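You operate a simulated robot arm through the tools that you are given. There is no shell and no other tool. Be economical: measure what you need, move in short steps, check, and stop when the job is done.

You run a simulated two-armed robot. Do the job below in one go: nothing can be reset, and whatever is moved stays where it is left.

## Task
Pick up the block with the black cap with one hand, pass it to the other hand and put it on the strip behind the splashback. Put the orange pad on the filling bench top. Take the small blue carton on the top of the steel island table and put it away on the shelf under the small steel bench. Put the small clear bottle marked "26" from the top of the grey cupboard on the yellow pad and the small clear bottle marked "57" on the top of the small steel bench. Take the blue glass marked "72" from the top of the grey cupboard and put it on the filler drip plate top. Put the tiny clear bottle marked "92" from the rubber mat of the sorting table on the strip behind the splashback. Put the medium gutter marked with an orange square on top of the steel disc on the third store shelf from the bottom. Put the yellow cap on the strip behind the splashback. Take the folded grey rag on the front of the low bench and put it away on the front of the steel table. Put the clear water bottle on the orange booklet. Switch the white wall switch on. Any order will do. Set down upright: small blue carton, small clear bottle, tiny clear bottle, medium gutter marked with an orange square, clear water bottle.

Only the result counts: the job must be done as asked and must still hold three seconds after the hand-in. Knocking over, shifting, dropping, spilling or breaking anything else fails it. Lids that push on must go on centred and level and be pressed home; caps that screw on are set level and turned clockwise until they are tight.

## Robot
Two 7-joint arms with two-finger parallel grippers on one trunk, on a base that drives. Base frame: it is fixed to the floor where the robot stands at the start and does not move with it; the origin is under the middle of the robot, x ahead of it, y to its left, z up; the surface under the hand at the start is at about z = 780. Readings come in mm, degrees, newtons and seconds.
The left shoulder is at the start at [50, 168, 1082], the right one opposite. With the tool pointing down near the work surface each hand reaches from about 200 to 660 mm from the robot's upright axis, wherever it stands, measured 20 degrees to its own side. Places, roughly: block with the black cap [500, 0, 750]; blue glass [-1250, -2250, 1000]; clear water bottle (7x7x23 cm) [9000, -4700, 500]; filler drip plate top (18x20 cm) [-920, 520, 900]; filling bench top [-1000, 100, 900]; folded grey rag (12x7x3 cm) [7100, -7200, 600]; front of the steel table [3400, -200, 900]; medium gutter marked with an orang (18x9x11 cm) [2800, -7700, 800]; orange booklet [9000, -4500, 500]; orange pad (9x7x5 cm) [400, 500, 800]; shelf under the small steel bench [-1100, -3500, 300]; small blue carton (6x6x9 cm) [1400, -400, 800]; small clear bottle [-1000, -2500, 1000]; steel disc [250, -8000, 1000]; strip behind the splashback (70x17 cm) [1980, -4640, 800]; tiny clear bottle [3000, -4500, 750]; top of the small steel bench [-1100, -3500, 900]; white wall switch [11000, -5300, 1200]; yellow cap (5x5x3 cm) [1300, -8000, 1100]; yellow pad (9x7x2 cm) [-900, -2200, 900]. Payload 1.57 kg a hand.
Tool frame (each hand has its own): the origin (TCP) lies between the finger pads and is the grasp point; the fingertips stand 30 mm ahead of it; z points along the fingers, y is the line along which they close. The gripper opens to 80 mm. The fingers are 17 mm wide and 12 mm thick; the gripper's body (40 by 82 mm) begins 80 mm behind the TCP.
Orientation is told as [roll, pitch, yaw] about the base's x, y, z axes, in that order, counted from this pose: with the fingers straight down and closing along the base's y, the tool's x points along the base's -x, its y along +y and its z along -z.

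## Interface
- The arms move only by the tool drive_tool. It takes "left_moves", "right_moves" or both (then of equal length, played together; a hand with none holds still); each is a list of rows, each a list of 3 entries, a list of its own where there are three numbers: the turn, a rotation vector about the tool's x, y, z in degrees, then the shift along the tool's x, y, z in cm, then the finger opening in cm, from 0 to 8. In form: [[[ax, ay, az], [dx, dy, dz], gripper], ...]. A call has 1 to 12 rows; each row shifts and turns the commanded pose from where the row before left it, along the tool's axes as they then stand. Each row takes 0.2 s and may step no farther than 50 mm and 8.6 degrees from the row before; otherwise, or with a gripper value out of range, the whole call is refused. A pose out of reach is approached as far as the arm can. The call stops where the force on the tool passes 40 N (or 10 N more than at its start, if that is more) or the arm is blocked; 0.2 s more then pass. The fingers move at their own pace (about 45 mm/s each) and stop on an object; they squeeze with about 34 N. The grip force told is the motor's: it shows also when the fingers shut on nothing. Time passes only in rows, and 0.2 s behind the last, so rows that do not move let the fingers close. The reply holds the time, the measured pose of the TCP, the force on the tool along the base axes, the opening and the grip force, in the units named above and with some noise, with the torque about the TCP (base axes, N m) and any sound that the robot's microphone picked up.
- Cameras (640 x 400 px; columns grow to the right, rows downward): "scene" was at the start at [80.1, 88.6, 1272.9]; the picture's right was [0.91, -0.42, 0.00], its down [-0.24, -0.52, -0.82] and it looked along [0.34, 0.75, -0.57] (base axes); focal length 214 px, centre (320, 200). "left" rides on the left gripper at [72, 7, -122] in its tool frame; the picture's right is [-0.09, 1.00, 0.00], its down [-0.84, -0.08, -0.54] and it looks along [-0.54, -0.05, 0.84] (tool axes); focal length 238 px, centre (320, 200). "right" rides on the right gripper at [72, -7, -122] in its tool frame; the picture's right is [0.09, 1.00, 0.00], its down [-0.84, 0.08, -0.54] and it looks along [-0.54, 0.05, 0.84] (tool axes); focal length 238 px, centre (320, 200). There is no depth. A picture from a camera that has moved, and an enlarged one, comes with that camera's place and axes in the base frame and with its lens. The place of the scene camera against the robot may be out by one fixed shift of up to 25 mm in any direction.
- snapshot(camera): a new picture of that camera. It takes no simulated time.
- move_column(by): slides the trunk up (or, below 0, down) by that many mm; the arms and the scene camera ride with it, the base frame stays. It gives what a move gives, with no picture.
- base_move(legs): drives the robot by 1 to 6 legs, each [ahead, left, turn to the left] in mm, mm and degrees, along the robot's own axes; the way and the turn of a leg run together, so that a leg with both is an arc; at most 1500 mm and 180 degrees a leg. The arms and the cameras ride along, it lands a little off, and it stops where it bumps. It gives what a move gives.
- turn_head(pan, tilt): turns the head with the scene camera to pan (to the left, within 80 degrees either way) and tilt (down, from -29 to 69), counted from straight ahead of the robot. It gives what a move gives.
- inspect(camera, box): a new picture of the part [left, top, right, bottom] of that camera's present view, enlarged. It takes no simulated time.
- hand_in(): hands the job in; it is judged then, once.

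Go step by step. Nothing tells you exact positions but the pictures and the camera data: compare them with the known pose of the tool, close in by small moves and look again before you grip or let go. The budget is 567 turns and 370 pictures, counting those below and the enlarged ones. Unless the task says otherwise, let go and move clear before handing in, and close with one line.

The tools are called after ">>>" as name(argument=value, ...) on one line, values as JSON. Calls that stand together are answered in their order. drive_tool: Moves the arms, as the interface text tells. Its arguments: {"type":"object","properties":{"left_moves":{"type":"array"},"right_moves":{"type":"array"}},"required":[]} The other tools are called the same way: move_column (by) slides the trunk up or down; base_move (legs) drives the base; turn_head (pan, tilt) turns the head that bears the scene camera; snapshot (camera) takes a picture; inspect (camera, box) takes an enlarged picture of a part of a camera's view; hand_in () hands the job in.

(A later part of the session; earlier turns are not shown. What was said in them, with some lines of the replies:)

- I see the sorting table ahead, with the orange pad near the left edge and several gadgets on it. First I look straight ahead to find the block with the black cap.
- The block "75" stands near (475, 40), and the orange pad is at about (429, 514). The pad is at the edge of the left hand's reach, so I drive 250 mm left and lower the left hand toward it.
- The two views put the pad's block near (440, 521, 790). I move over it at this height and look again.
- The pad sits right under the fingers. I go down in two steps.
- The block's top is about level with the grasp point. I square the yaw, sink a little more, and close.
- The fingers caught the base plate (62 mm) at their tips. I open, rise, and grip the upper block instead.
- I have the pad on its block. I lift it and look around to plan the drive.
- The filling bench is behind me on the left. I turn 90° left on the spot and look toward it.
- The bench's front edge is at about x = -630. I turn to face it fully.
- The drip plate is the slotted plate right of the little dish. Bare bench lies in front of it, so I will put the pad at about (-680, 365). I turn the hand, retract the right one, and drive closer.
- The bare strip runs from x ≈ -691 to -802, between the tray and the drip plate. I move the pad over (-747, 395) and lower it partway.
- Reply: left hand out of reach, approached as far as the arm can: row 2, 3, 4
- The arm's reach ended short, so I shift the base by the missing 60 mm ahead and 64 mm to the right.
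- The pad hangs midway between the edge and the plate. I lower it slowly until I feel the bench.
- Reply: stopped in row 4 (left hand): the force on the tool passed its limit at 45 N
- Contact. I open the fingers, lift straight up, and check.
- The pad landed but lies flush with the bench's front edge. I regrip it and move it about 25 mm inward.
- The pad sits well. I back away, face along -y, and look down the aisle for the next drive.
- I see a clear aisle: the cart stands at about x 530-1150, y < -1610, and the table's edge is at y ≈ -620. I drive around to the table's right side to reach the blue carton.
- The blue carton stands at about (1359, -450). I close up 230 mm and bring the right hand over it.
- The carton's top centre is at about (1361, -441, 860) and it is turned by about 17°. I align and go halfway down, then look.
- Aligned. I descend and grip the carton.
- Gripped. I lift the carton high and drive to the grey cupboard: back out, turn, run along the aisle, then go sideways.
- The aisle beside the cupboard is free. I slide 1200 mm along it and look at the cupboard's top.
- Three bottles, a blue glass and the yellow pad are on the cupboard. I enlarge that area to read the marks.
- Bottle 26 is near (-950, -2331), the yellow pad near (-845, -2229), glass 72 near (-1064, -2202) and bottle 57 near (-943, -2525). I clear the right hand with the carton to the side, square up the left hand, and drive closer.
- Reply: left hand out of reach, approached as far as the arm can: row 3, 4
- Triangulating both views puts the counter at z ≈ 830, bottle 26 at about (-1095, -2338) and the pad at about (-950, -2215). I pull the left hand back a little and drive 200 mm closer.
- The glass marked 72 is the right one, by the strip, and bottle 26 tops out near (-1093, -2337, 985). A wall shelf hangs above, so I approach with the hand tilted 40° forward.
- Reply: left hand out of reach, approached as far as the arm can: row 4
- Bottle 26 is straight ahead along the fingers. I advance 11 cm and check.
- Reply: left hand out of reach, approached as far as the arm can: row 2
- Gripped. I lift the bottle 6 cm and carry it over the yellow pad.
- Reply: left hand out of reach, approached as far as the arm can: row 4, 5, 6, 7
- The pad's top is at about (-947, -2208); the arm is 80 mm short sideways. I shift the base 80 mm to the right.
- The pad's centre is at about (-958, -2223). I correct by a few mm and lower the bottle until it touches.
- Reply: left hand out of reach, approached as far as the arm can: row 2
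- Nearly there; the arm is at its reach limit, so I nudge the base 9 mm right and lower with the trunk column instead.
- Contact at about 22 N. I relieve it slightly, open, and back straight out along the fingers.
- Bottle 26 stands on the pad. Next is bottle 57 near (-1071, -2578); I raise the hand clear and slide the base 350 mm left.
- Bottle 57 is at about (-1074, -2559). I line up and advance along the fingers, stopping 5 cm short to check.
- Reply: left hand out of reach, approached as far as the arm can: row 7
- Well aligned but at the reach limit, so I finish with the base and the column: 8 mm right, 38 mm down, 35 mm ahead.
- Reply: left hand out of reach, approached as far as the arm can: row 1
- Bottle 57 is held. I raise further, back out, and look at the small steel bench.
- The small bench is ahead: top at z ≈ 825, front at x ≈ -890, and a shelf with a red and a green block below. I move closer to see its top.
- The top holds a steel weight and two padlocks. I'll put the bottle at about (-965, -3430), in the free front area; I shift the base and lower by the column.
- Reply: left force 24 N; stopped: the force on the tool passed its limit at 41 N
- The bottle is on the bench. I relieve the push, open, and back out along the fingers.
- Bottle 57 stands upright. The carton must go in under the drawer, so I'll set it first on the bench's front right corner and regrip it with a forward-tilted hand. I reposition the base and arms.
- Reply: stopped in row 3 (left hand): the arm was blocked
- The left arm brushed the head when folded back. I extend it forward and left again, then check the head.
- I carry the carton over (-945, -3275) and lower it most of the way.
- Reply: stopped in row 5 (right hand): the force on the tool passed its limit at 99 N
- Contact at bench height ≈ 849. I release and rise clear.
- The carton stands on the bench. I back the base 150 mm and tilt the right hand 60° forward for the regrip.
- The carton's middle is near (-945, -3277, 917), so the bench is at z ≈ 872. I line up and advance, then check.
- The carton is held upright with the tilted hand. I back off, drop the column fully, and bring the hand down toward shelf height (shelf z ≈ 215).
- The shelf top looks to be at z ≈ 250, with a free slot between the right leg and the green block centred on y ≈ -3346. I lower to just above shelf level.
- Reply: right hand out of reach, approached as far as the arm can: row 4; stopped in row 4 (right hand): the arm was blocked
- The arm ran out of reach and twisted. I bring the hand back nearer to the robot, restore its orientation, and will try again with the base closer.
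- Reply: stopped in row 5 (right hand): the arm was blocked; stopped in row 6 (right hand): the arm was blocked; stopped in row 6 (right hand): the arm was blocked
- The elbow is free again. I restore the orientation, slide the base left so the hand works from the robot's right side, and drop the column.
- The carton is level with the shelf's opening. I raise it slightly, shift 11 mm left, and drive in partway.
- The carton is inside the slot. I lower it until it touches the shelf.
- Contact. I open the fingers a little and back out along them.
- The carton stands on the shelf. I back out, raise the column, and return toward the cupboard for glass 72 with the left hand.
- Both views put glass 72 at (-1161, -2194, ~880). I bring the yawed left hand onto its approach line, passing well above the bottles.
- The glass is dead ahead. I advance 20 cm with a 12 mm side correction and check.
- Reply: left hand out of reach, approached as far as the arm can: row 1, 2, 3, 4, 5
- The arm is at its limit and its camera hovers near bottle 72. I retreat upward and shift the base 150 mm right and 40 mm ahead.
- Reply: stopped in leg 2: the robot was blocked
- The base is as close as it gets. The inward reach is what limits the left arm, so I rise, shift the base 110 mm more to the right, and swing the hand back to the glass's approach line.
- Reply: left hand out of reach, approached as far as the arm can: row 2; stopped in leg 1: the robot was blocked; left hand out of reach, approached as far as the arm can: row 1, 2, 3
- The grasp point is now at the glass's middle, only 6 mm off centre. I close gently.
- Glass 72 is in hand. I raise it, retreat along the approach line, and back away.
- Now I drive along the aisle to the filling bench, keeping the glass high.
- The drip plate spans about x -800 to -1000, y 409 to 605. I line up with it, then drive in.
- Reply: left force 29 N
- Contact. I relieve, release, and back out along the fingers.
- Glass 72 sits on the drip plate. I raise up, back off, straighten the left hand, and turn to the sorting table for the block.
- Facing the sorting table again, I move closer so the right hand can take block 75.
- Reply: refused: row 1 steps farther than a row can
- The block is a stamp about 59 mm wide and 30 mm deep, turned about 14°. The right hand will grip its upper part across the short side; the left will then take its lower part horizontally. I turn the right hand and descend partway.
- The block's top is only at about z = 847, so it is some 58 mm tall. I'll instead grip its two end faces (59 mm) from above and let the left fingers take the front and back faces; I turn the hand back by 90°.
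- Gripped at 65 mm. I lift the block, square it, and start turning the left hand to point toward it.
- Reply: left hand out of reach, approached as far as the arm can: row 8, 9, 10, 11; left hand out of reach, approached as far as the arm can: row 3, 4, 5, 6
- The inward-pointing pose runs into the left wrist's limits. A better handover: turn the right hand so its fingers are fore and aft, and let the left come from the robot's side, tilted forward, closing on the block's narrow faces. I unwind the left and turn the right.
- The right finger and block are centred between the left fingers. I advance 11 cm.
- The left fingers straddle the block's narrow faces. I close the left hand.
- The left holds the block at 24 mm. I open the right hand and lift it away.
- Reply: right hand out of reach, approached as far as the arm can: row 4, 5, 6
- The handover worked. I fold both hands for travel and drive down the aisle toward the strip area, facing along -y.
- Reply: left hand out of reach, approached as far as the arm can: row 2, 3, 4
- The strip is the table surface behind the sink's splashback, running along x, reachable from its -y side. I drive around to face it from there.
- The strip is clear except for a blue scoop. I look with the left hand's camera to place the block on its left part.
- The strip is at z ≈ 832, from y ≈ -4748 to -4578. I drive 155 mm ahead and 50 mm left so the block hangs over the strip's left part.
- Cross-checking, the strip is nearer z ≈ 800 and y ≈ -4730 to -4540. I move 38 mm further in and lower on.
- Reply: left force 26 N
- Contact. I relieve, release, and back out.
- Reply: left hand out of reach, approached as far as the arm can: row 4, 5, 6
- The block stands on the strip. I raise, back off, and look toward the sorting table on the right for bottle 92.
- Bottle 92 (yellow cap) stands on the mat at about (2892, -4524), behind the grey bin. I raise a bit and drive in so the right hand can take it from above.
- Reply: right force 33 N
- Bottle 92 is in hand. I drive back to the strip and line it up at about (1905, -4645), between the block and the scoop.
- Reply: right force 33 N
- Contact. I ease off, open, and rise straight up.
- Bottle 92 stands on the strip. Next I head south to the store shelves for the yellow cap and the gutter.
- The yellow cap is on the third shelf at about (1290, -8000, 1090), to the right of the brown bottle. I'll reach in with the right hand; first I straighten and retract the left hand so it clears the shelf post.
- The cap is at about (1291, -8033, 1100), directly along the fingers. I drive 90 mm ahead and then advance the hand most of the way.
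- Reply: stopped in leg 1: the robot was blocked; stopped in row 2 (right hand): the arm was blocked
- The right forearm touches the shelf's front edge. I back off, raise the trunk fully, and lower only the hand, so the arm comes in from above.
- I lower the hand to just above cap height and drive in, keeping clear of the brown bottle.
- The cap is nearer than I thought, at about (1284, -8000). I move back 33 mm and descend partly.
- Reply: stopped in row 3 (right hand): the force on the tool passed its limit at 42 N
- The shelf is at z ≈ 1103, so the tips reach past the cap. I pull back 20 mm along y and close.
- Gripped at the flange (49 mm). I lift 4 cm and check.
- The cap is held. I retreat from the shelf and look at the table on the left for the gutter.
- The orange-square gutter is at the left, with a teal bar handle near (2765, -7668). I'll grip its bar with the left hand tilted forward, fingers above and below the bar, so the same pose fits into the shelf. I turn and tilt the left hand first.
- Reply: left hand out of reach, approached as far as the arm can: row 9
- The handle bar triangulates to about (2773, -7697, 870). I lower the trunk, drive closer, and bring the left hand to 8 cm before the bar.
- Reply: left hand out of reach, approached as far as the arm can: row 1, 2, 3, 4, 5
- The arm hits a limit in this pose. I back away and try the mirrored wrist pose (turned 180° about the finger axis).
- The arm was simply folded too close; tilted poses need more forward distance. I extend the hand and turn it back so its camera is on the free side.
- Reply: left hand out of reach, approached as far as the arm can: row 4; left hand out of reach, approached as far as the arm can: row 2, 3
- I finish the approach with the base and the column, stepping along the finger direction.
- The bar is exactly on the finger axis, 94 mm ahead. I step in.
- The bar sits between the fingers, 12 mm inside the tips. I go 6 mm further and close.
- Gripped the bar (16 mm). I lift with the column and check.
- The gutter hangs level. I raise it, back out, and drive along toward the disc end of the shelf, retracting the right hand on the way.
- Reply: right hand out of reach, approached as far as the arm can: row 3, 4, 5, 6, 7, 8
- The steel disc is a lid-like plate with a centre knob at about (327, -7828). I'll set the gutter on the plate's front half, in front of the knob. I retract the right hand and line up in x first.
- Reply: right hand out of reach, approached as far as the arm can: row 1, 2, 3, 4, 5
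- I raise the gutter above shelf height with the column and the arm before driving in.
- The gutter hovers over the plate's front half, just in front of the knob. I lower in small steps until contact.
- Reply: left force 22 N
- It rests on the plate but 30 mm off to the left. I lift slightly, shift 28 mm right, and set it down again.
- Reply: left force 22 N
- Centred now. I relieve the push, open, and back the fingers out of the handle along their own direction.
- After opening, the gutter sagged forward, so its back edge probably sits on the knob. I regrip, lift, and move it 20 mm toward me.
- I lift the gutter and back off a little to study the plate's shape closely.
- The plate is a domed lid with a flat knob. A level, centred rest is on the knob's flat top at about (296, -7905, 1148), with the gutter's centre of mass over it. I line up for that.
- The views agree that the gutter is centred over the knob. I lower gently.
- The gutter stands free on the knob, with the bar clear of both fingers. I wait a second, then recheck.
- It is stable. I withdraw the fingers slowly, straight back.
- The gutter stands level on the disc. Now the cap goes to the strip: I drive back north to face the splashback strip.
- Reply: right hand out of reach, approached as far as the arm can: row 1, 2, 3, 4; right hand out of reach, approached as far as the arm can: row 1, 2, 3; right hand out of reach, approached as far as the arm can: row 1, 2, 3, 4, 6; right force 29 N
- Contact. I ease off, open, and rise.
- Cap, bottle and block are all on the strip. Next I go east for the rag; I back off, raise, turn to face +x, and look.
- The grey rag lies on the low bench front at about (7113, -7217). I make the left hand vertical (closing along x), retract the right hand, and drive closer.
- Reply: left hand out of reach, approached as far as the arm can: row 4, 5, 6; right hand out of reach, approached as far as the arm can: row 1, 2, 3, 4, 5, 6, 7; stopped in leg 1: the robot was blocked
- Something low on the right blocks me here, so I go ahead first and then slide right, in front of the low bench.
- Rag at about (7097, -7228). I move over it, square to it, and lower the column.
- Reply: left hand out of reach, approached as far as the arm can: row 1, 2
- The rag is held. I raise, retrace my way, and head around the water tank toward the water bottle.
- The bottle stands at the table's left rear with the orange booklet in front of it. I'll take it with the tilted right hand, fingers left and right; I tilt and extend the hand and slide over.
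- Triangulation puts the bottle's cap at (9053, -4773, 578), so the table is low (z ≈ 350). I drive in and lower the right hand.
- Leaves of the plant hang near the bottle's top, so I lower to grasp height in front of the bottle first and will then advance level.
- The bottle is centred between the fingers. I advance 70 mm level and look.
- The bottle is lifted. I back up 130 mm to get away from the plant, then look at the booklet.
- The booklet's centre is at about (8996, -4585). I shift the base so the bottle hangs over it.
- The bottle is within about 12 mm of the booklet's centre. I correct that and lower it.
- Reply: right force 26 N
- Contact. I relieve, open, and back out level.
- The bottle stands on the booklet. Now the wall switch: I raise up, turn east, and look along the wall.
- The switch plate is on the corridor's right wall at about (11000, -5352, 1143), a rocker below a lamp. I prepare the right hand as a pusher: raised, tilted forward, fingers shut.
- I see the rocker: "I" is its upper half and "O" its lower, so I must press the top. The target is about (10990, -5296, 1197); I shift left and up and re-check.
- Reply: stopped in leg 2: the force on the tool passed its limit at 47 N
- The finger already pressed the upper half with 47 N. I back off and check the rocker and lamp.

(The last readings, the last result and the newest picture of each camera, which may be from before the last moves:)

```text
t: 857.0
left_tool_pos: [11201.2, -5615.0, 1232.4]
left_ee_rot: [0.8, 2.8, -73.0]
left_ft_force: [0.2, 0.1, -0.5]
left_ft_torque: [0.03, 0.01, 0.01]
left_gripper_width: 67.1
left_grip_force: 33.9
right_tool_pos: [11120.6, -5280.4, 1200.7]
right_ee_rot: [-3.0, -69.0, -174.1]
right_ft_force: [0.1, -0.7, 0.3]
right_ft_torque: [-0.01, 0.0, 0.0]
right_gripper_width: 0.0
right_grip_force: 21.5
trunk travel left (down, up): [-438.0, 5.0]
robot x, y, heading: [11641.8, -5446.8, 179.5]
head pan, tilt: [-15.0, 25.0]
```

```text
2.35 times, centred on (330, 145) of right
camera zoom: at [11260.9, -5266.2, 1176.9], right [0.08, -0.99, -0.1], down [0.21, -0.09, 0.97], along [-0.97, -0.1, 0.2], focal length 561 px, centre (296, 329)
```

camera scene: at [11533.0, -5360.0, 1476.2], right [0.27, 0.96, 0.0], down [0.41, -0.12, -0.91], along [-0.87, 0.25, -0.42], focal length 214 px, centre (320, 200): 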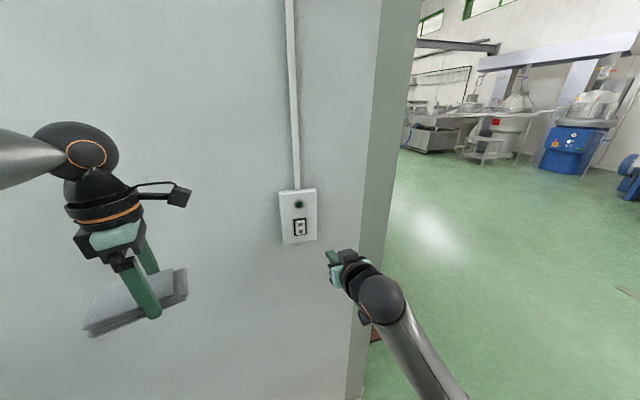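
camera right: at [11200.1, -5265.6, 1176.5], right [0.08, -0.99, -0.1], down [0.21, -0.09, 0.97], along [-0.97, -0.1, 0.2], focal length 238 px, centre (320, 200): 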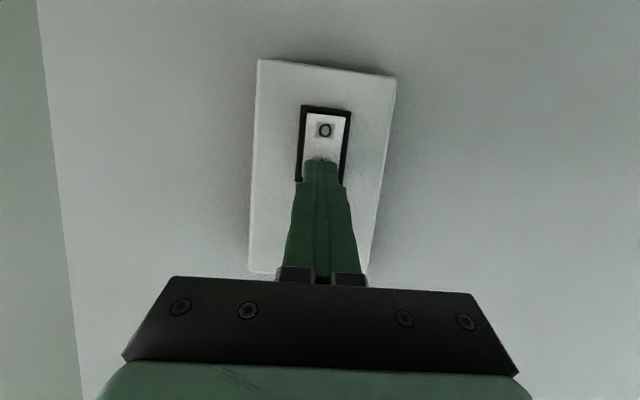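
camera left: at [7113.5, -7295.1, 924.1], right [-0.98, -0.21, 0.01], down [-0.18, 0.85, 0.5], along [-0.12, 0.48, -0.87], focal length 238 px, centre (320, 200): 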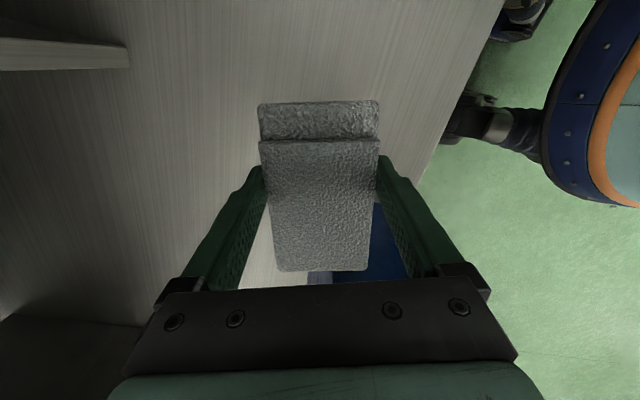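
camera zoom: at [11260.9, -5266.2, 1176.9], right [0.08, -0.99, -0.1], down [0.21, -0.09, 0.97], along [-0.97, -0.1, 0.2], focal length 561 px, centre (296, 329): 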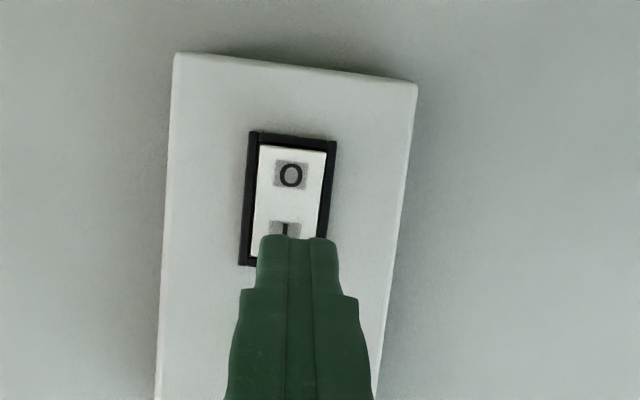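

The lamp is lit, so the switch is on. Last job: the rag goes to the steel table far to the west. I leave the corridor and drive west along the hall.

>>> base_move(legs=[[0, -800, 0.3], [0, -750, 0], [1450, 0, 0], [1450, 0, 0]])

>>> base_move(legs=[[1450, 0, 0], [1450, 0, 0]])

>>> turn_head(pan=0, tilt=10)

>>> snapshot(camera="scene")

```text
t: 884.7
left_tool_pos: [8306.8, -4029.5, 1231.4]
left_ee_rot: [0.9, 2.8, -72.8]
left_ft_force: [-0.1, 0.5, -1.7]
left_ft_torque: [-0.01, -0.01, 0.0]
left_gripper_width: 66.9
left_grip_force: 34.4
right_tool_pos: [8224.0, -3695.5, 1201.5]
right_ee_rot: [-3.0, -68.9, -174.0]
right_ft_force: [0.8, 0.5, -0.2]
right_ft_torque: [-0.01, -0.03, 0.02]
right_gripper_width: 0.0
right_grip_force: 21.3
trunk travel left (down, up): [-438.0, 5.0]
robot x, y, heading: [8745.5, -3860.6, 180.0]
head pan, tilt: [-15.0, 25.0]
```

```text
t: 898.8
left_tool_pos: [5369.6, -3981.5, 1230.9]
left_ee_rot: [1.0, 2.9, -74.2]
left_ft_force: [0.3, -1.1, -1.9]
left_ft_torque: [-0.01, 0.01, -0.02]
left_gripper_width: 66.9
left_grip_force: 33.9
right_tool_pos: [5296.5, -3646.4, 1200.7]
right_ee_rot: [-3.0, -68.8, -175.5]
right_ft_force: [-0.2, -0.1, 0.5]
right_ft_torque: [0.02, -0.02, 0.0]
right_gripper_width: 0.1
right_grip_force: 20.9
trunk travel left (down, up): [-438.0, 5.0]
robot x, y, heading: [5813.5, -3825.4, 178.1]
head pan, tilt: [-15.0, 25.0]
```

```text
t: 899.6
left_tool_pos: [5369.4, -3982.1, 1230.3]
left_ee_rot: [0.9, 3.0, -74.3]
left_ft_force: [0.0, -0.3, -1.4]
left_ft_torque: [0.02, -0.04, -0.01]
left_gripper_width: 67.0
left_grip_force: 34.2
right_tool_pos: [5296.7, -3646.2, 1199.6]
right_ee_rot: [-3.0, -68.9, -175.7]
right_ft_force: [-1.2, -0.1, 0.7]
right_ft_torque: [0.01, 0.04, -0.02]
right_gripper_width: 0.0
right_grip_force: 21.0
trunk travel left (down, up): [-438.0, 5.0]
robot x, y, heading: [5816.8, -3825.4, 178.2]
head pan, tilt: [0.0, 10.0]
```

```text
68 pictures are left
camera scene: at [5685.3, -3812.7, 1500.4], right [0.03, 1.0, 0.0], down [0.17, -0.01, -0.98], along [-0.98, 0.03, -0.17], focal length 214 px, centre (320, 200)
```

scene: 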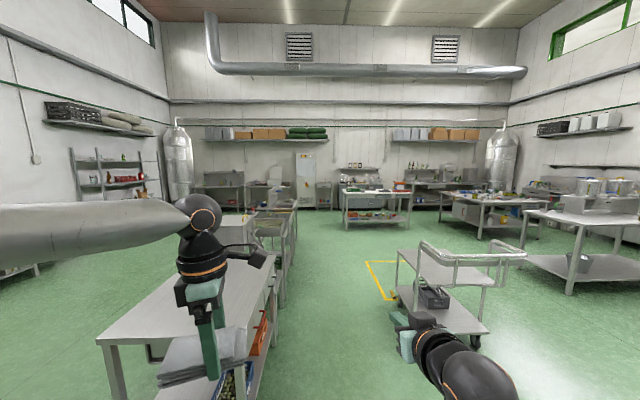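

>>> base_move(legs=[[1100, 0, 1.8], [0, -1300, 0]])

>>> turn_head(pan=-40, tilt=15)

>>> snapshot(camera="scene")

```text
t: 916.4
left_tool_pos: [4249.4, -2692.5, 1231.9]
left_ee_rot: [0.9, 2.9, -72.6]
left_ft_force: [0.6, -0.5, -0.6]
left_ft_torque: [0.01, -0.02, 0.0]
left_gripper_width: 67.2
left_grip_force: 34.2
right_tool_pos: [4166.2, -2358.7, 1200.3]
right_ee_rot: [-3.0, -68.9, -173.9]
right_ft_force: [0.5, 0.2, 0.3]
right_ft_torque: [0.01, -0.01, 0.01]
right_gripper_width: 0.3
right_grip_force: 21.1
trunk travel left (down, up): [-438.0, 5.0]
robot x, y, heading: [4690.7, -2523.6, 180.0]
head pan, tilt: [0.0, 10.0]
```

```text
t: 917.5
left_tool_pos: [4250.2, -2692.8, 1231.9]
left_ee_rot: [0.8, 3.0, -72.6]
left_ft_force: [0.2, 0.7, -0.4]
left_ft_torque: [-0.01, 0.0, -0.01]
left_gripper_width: 66.8
left_grip_force: 33.4
right_tool_pos: [4167.6, -2359.2, 1200.8]
right_ee_rot: [-3.0, -69.0, -173.9]
right_ft_force: [-0.2, 0.6, -0.5]
right_ft_torque: [0.02, -0.02, 0.02]
right_gripper_width: 0.0
right_grip_force: 21.2
trunk travel left (down, up): [-438.0, 5.0]
robot x, y, heading: [4693.1, -2523.2, 179.8]
head pan, tilt: [-40.0, 15.0]
```

```text
67 pictures are left
camera scene: at [4582.8, -2455.0, 1492.4], right [0.64, 0.77, 0.0], down [0.2, -0.17, -0.97], along [-0.74, 0.62, -0.26], focal length 214 px, centre (320, 200)
```

scene: 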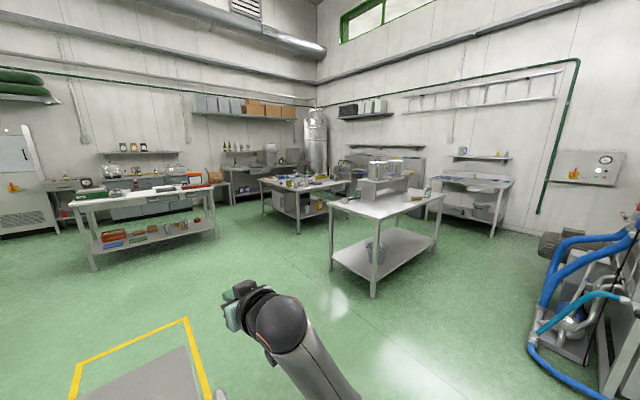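

The steel table spans about x 2920-3540, y -900 to 640, with machines at its back. Its front faces me (east side). I drive around to face its front.

>>> base_move(legs=[[0, -1050, 0], [520, 0, 0], [0, -1150, 0]])

>>> turn_head(pan=0, tilt=30)

>>> snapshot(camera="scene")

```text
t: 939.7
left_tool_pos: [3757.9, -462.8, 1230.8]
left_ee_rot: [1.0, 2.9, -73.2]
left_ft_force: [-1.0, 0.3, -1.4]
left_ft_torque: [-0.01, 0.02, -0.02]
left_gripper_width: 66.9
left_grip_force: 33.8
right_tool_pos: [3679.3, -129.0, 1199.8]
right_ee_rot: [-3.0, -69.0, -174.7]
right_ft_force: [-0.6, 0.6, -0.1]
right_ft_torque: [-0.01, -0.02, 0.01]
right_gripper_width: 0.0
right_grip_force: 21.9
trunk travel left (down, up): [-438.0, 5.0]
robot x, y, heading: [4202.5, -298.9, 179.4]
head pan, tilt: [-40.0, 15.0]
```

```text
t: 940.8
left_tool_pos: [3758.5, -464.0, 1230.9]
left_ee_rot: [0.9, 2.9, -73.3]
left_ft_force: [-0.3, 0.0, -1.1]
left_ft_torque: [-0.02, 0.04, -0.02]
left_gripper_width: 67.0
left_grip_force: 33.6
right_tool_pos: [3679.2, -128.5, 1201.0]
right_ee_rot: [-3.0, -68.9, -174.6]
right_ft_force: [0.0, 0.2, 0.3]
right_ft_torque: [0.0, -0.03, 0.0]
right_gripper_width: 0.2
right_grip_force: 21.7
trunk travel left (down, up): [-438.0, 5.0]
robot x, y, heading: [4201.6, -303.6, 179.0]
head pan, tilt: [0.0, 30.0]
```

```text
66 pictures are left
camera scene: at [4074.3, -288.9, 1468.2], right [0.01, 1.0, 0.0], down [0.5, -0.01, -0.87], along [-0.87, 0.01, -0.5], focal length 214 px, centre (320, 200)
```

scene: 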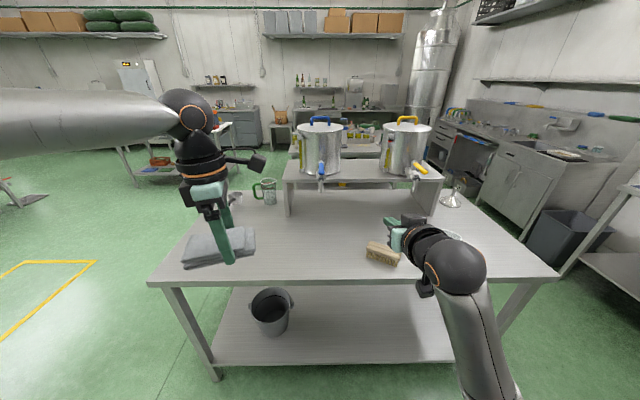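

The table's front strip is free near y ≈ -440. I fold the right hand upright and back, then drive in.

>>> drive_tool(right_moves=[[[0, 8, 0], [0, 0, 0], 0], [[0, 8, 0], [0, 0, 0], 0], [[0, 8, 0], [0, 0, 0], 0], [[0, 8, 0], [0, 0, 0], 0], [[0, 8, 0], [0, 0, 0], 0], [[0, 8, 0], [0, 0, 0], 0], [[0, 8, 0], [0, 0, 0], 0], [[0, 8, 0], [0, 0, 0], 0], [[0, 0, 0], [4, 0, 0], 0], [[0, 0, 0], [4, 0, 0], 0], [[0, 0, 0], [4, 0, 0], 0]])

>>> base_move(legs=[[300, 0, 0.5]])

>>> move_column(by=-150)

>>> snapshot(camera="left")

>>> snapshot(camera="scene")

```text
t: 943.2
left_tool_pos: [3759.2, -463.3, 1231.1]
left_ee_rot: [0.8, 2.9, -73.2]
left_ft_force: [-0.7, 1.0, -0.5]
left_ft_torque: [-0.02, -0.01, 0.03]
left_gripper_width: 67.0
left_grip_force: 34.1
right_tool_pos: [3798.8, -122.0, 1190.4]
right_ee_rot: [-1.1, -4.9, -177.5]
right_ft_force: [-0.7, 0.0, 0.1]
right_ft_torque: [-0.02, 0.02, 0.0]
right_gripper_width: 0.1
right_grip_force: 21.2
trunk travel left (down, up): [-438.0, 5.0]
robot x, y, heading: [4204.6, -300.5, 179.5]
head pan, tilt: [0.0, 30.0]
```

```text
t: 945.3
left_tool_pos: [3458.6, -464.9, 1230.9]
left_ee_rot: [0.9, 2.9, -72.6]
left_ft_force: [-1.0, -0.1, -0.6]
left_ft_torque: [0.0, -0.03, 0.03]
left_gripper_width: 67.1
left_grip_force: 34.3
right_tool_pos: [3494.2, -125.4, 1189.3]
right_ee_rot: [-1.2, -5.0, -176.5]
right_ft_force: [0.4, -0.7, -0.4]
right_ft_torque: [0.01, -0.04, 0.04]
right_gripper_width: 0.0
right_grip_force: 21.3
trunk travel left (down, up): [-438.0, 5.0]
robot x, y, heading: [3899.3, -297.6, 179.8]
head pan, tilt: [0.0, 30.0]
```

```text
t: 947.0
left_tool_pos: [3458.9, -466.0, 1081.6]
left_ee_rot: [0.9, 2.9, -72.6]
left_ft_force: [-0.4, 0.7, -1.5]
left_ft_torque: [0.04, 0.0, -0.02]
left_gripper_width: 66.9
left_grip_force: 33.6
right_tool_pos: [3494.9, -125.4, 1040.6]
right_ee_rot: [-1.1, -5.0, -176.5]
right_ft_force: [-0.1, -0.1, -0.6]
right_ft_torque: [-0.01, 0.03, -0.02]
right_gripper_width: 0.0
right_grip_force: 21.5
trunk travel left (down, up): [-288.0, 155.0]
robot x, y, heading: [3898.8, -298.8, 179.8]
head pan, tilt: [0.0, 30.0]
```

```text
65 pictures are left
camera left: at [3444.0, -401.9, 1206.5], right [0.98, 0.21, 0.01], down [0.18, -0.85, 0.5], along [0.11, -0.48, -0.87], focal length 238 px, centre (320, 200)
```

left: 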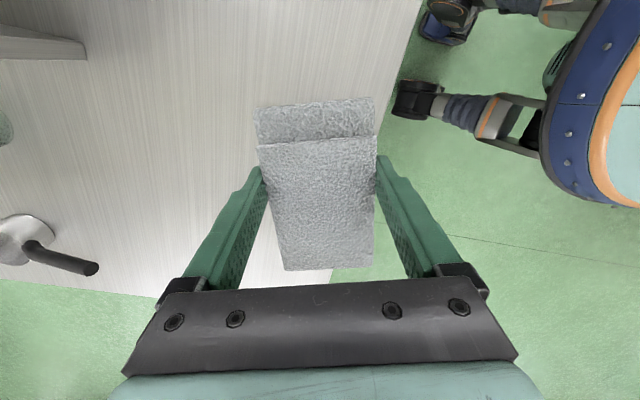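

```text
64 pictures are left
camera scene: at [3772.9, -288.1, 1318.2], right [0.0, 1.0, 0.0], down [0.5, 0.0, -0.87], along [-0.87, 0.0, -0.5], focal length 214 px, centre (320, 200)
```

scene: 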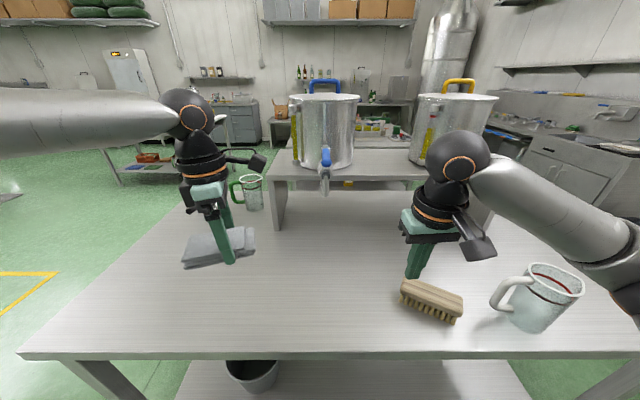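

>>> base_move(legs=[[25, -105, 0]])

>>> drive_tool(left_moves=[[[0, 0, 0], [0, 0, 4], 4], [[0, 0, 0], [0, 0, 4], 4], [[0, 0, 0], [0, 0, 3], 4]])

>>> snapshot(camera="left")

>>> snapshot(camera="scene")

```text
t: 948.6
left_tool_pos: [3434.5, -361.4, 1082.2]
left_ee_rot: [0.9, 2.9, -72.6]
left_ft_force: [0.4, 0.3, -0.2]
left_ft_torque: [0.01, 0.02, -0.01]
left_gripper_width: 67.3
left_grip_force: 34.0
right_tool_pos: [3470.0, -19.4, 1040.3]
right_ee_rot: [-1.1, -5.0, -176.7]
right_ft_force: [-0.4, -0.2, -0.2]
right_ft_torque: [-0.04, 0.0, -0.01]
right_gripper_width: 0.0
right_grip_force: 21.1
trunk travel left (down, up): [-288.0, 155.0]
robot x, y, heading: [3872.9, -187.5, 179.8]
head pan, tilt: [0.0, 30.0]
```

```text
t: 949.4
left_tool_pos: [3432.8, -356.8, 971.0]
left_ee_rot: [0.9, 2.9, -72.7]
left_ft_force: [0.5, 0.0, -0.2]
left_ft_torque: [0.03, -0.02, 0.02]
left_gripper_width: 66.9
left_grip_force: 33.8
right_tool_pos: [3471.1, -20.2, 1040.8]
right_ee_rot: [-1.0, -4.9, -176.7]
right_ft_force: [-0.6, 0.1, -0.4]
right_ft_torque: [-0.01, 0.01, -0.01]
right_gripper_width: 0.1
right_grip_force: 21.5
trunk travel left (down, up): [-288.0, 155.0]
robot x, y, heading: [3872.5, -193.3, 179.8]
head pan, tilt: [0.0, 30.0]
```

```text
63 pictures are left
camera left: at [3417.7, -293.0, 1095.5], right [0.98, 0.21, 0.01], down [0.18, -0.85, 0.5], along [0.11, -0.49, -0.87], focal length 238 px, centre (320, 200)
```

left: 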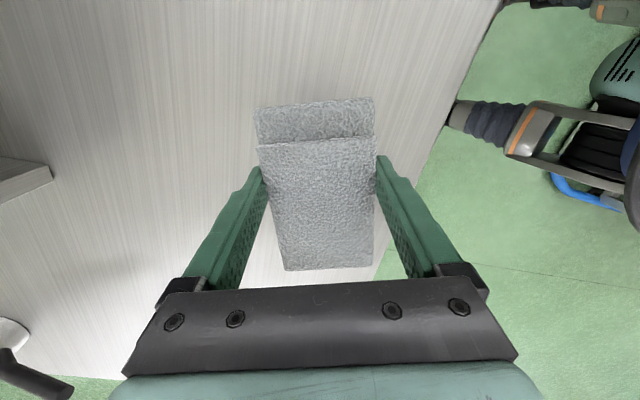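

```text
62 pictures are left
camera scene: at [3747.9, -183.7, 1318.2], right [0.0, 1.0, 0.0], down [0.5, 0.0, -0.87], along [-0.87, 0.0, -0.5], focal length 214 px, centre (320, 200)
```

scene: 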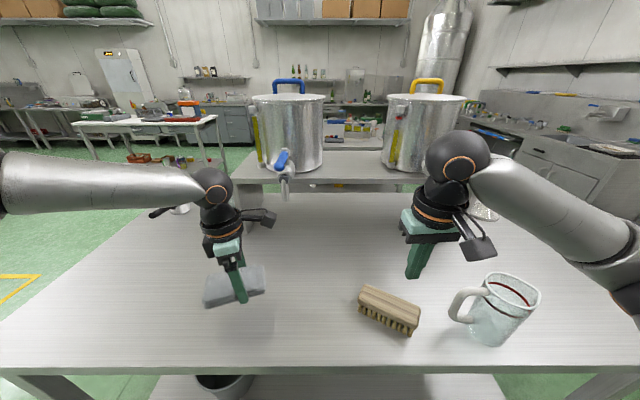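

>>> drive_tool(left_moves=[[[0, 0, 0], [0, 0, 2], 4], [[0, 0, 0], [0, 0, 1], 4], [[0, 0, 0], [0, 0, 1], 4], [[0, 0, 0], [0, 0, 1], 4], [[0, 0, 0], [0, 0, 0.7], 4]])

>>> snapshot(camera="left")

```text
t: 950.6
left_tool_pos: [3433.7, -352.8, 914.0]
left_ee_rot: [0.9, 2.9, -72.7]
left_ft_force: [0.1, -0.9, -1.2]
left_ft_torque: [0.02, -0.02, 0.0]
left_gripper_width: 66.9
left_grip_force: 33.3
right_tool_pos: [3470.2, -20.9, 1040.5]
right_ee_rot: [-1.2, -5.0, -176.7]
right_ft_force: [0.1, 0.1, -0.7]
right_ft_torque: [-0.03, 0.02, -0.02]
right_gripper_width: 0.2
right_grip_force: 20.6
trunk travel left (down, up): [-288.0, 155.0]
robot x, y, heading: [3874.6, -192.3, 179.8]
head pan, tilt: [0.0, 30.0]
```

```text
61 pictures are left
camera left: at [3418.9, -288.3, 1039.9], right [0.98, 0.21, 0.01], down [0.17, -0.85, 0.5], along [0.11, -0.48, -0.87], focal length 238 px, centre (320, 200)
```

left: 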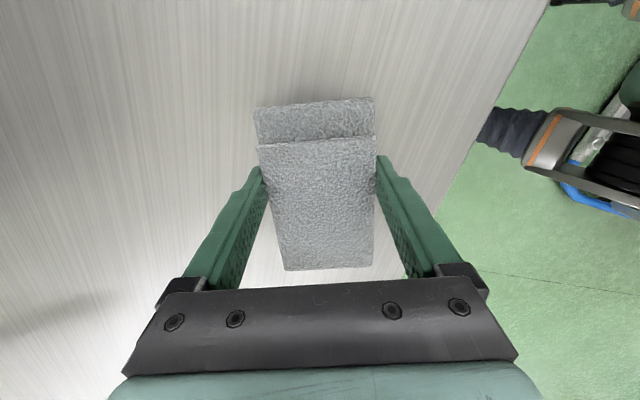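

>>> drive_tool(left_moves=[[[0, 0, 0], [0, 0, 0.8], 4], [[0, 0, 0], [0, 0, 0.7], 4], [[0, 0, 0], [0, 0, 0.7], 4], [[0, 0, 0], [0, 0, 0.6], 4]])

>>> drive_tool(left_moves=[[[0, 0, 0], [0, 0, 0.5], 4], [[0, 0, 0], [0, 0, 0.5], 4], [[0, 0, 0], [0, 0, 0.4], 4]])

```text
t: 951.6
left_tool_pos: [3434.0, -350.9, 892.3]
left_ee_rot: [0.4, 3.0, -72.7]
left_ft_force: [3.6, -4.6, 31.0]
left_ft_torque: [-1.02, 0.24, 0.05]
left_gripper_width: 67.0
left_grip_force: 33.8
right_tool_pos: [3472.2, -18.9, 1043.5]
right_ee_rot: [-1.2, -5.1, -176.7]
right_ft_force: [-0.2, 0.1, -0.4]
right_ft_torque: [0.01, -0.02, 0.0]
right_gripper_width: 0.0
right_grip_force: 21.7
trunk travel left (down, up): [-288.0, 155.0]
robot x, y, heading: [3874.2, -191.1, 179.8]
head pan, tilt: [0.0, 30.0]
```

```text
t: 951.9
left_tool_pos: [3433.5, -351.8, 891.2]
left_ee_rot: [0.4, 3.2, -72.6]
left_ft_force: [6.1, -1.4, 17.2]
left_ft_torque: [-0.36, -0.03, 0.21]
left_gripper_width: 66.7
left_grip_force: 34.0
right_tool_pos: [3470.8, -20.7, 1041.2]
right_ee_rot: [-1.1, -5.1, -176.5]
right_ft_force: [-0.1, -0.4, 0.6]
right_ft_torque: [-0.02, 0.02, -0.03]
right_gripper_width: 0.0
right_grip_force: 21.9
trunk travel left (down, up): [-288.0, 155.0]
robot x, y, heading: [3869.8, -189.8, 180.0]
head pan, tilt: [0.0, 30.0]
stopped in row 1 (left hand): the force on the tool passed its limit at 46 N (the readings are from after the stop); the commanded pose is now the measured one
```

Contact with the table. I ease off, open, and lift away.

>>> drive_tool(left_moves=[[[0, 0, 0], [0, 0, -0.3], 4], [[0, 0, 0], [0, 0, 0], 7.4], [[0, 0, 0], [0, 0, 0], 8], [[0, 0, 0], [0, 0, 0], 8], [[0, 0, 0], [0, 0, -2], 8], [[0, 0, 0], [0, 0, -4], 8], [[0, 0, 0], [0, 0, -5], 8], [[0, 0, 0], [0, 0, -5], 8]])

>>> snapshot(camera="left")

```text
t: 953.7
left_tool_pos: [3432.7, -365.0, 1051.0]
left_ee_rot: [0.5, 3.1, -72.8]
left_ft_force: [-0.1, -0.7, -0.3]
left_ft_torque: [-0.02, 0.01, -0.02]
left_gripper_width: 80.1
left_grip_force: 0.1
right_tool_pos: [3471.3, -19.6, 1040.9]
right_ee_rot: [-1.1, -5.0, -176.7]
right_ft_force: [0.0, 0.3, 0.5]
right_ft_torque: [0.01, 0.03, 0.0]
right_gripper_width: 0.1
right_grip_force: 21.0
trunk travel left (down, up): [-288.0, 155.0]
robot x, y, heading: [3875.1, -193.4, 179.8]
head pan, tilt: [0.0, 30.0]
```

```text
60 pictures are left
camera left: at [3419.1, -300.3, 1175.7], right [0.98, 0.21, 0.0], down [0.18, -0.85, 0.49], along [0.11, -0.48, -0.87], focal length 238 px, centre (320, 200)
```

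left: 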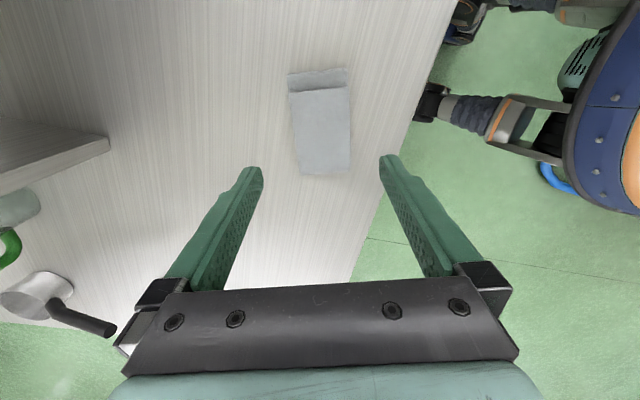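

The rag lies on the table's front. I back clear of the table before handing in.

>>> base_move(legs=[[-250, 0, 0]])

>>> hand_in()

```text
t: 955.5
left_tool_pos: [3676.2, -365.9, 1050.2]
left_ee_rot: [0.5, 3.2, -72.6]
left_ft_force: [0.7, 0.2, 0.8]
left_ft_torque: [0.06, 0.03, 0.0]
left_gripper_width: 79.7
left_grip_force: 0.1
right_tool_pos: [3713.0, -21.2, 1040.0]
right_ee_rot: [-1.1, -5.0, -176.5]
right_ft_force: [-0.2, 0.6, -0.4]
right_ft_torque: [0.01, 0.04, -0.02]
right_gripper_width: 0.0
right_grip_force: 20.9
trunk travel left (down, up): [-288.0, 155.0]
robot x, y, heading: [4118.5, -190.8, -180.0]
head pan, tilt: [0.0, 30.0]
```

```text
The job is handed in.
```

I did every item on the list and handed the job in. The one I'm least sure of is the gutter: the steel disc is a domed lid, so the gutter stands on the flat knob at its centre, and I didn't go back to check it later.
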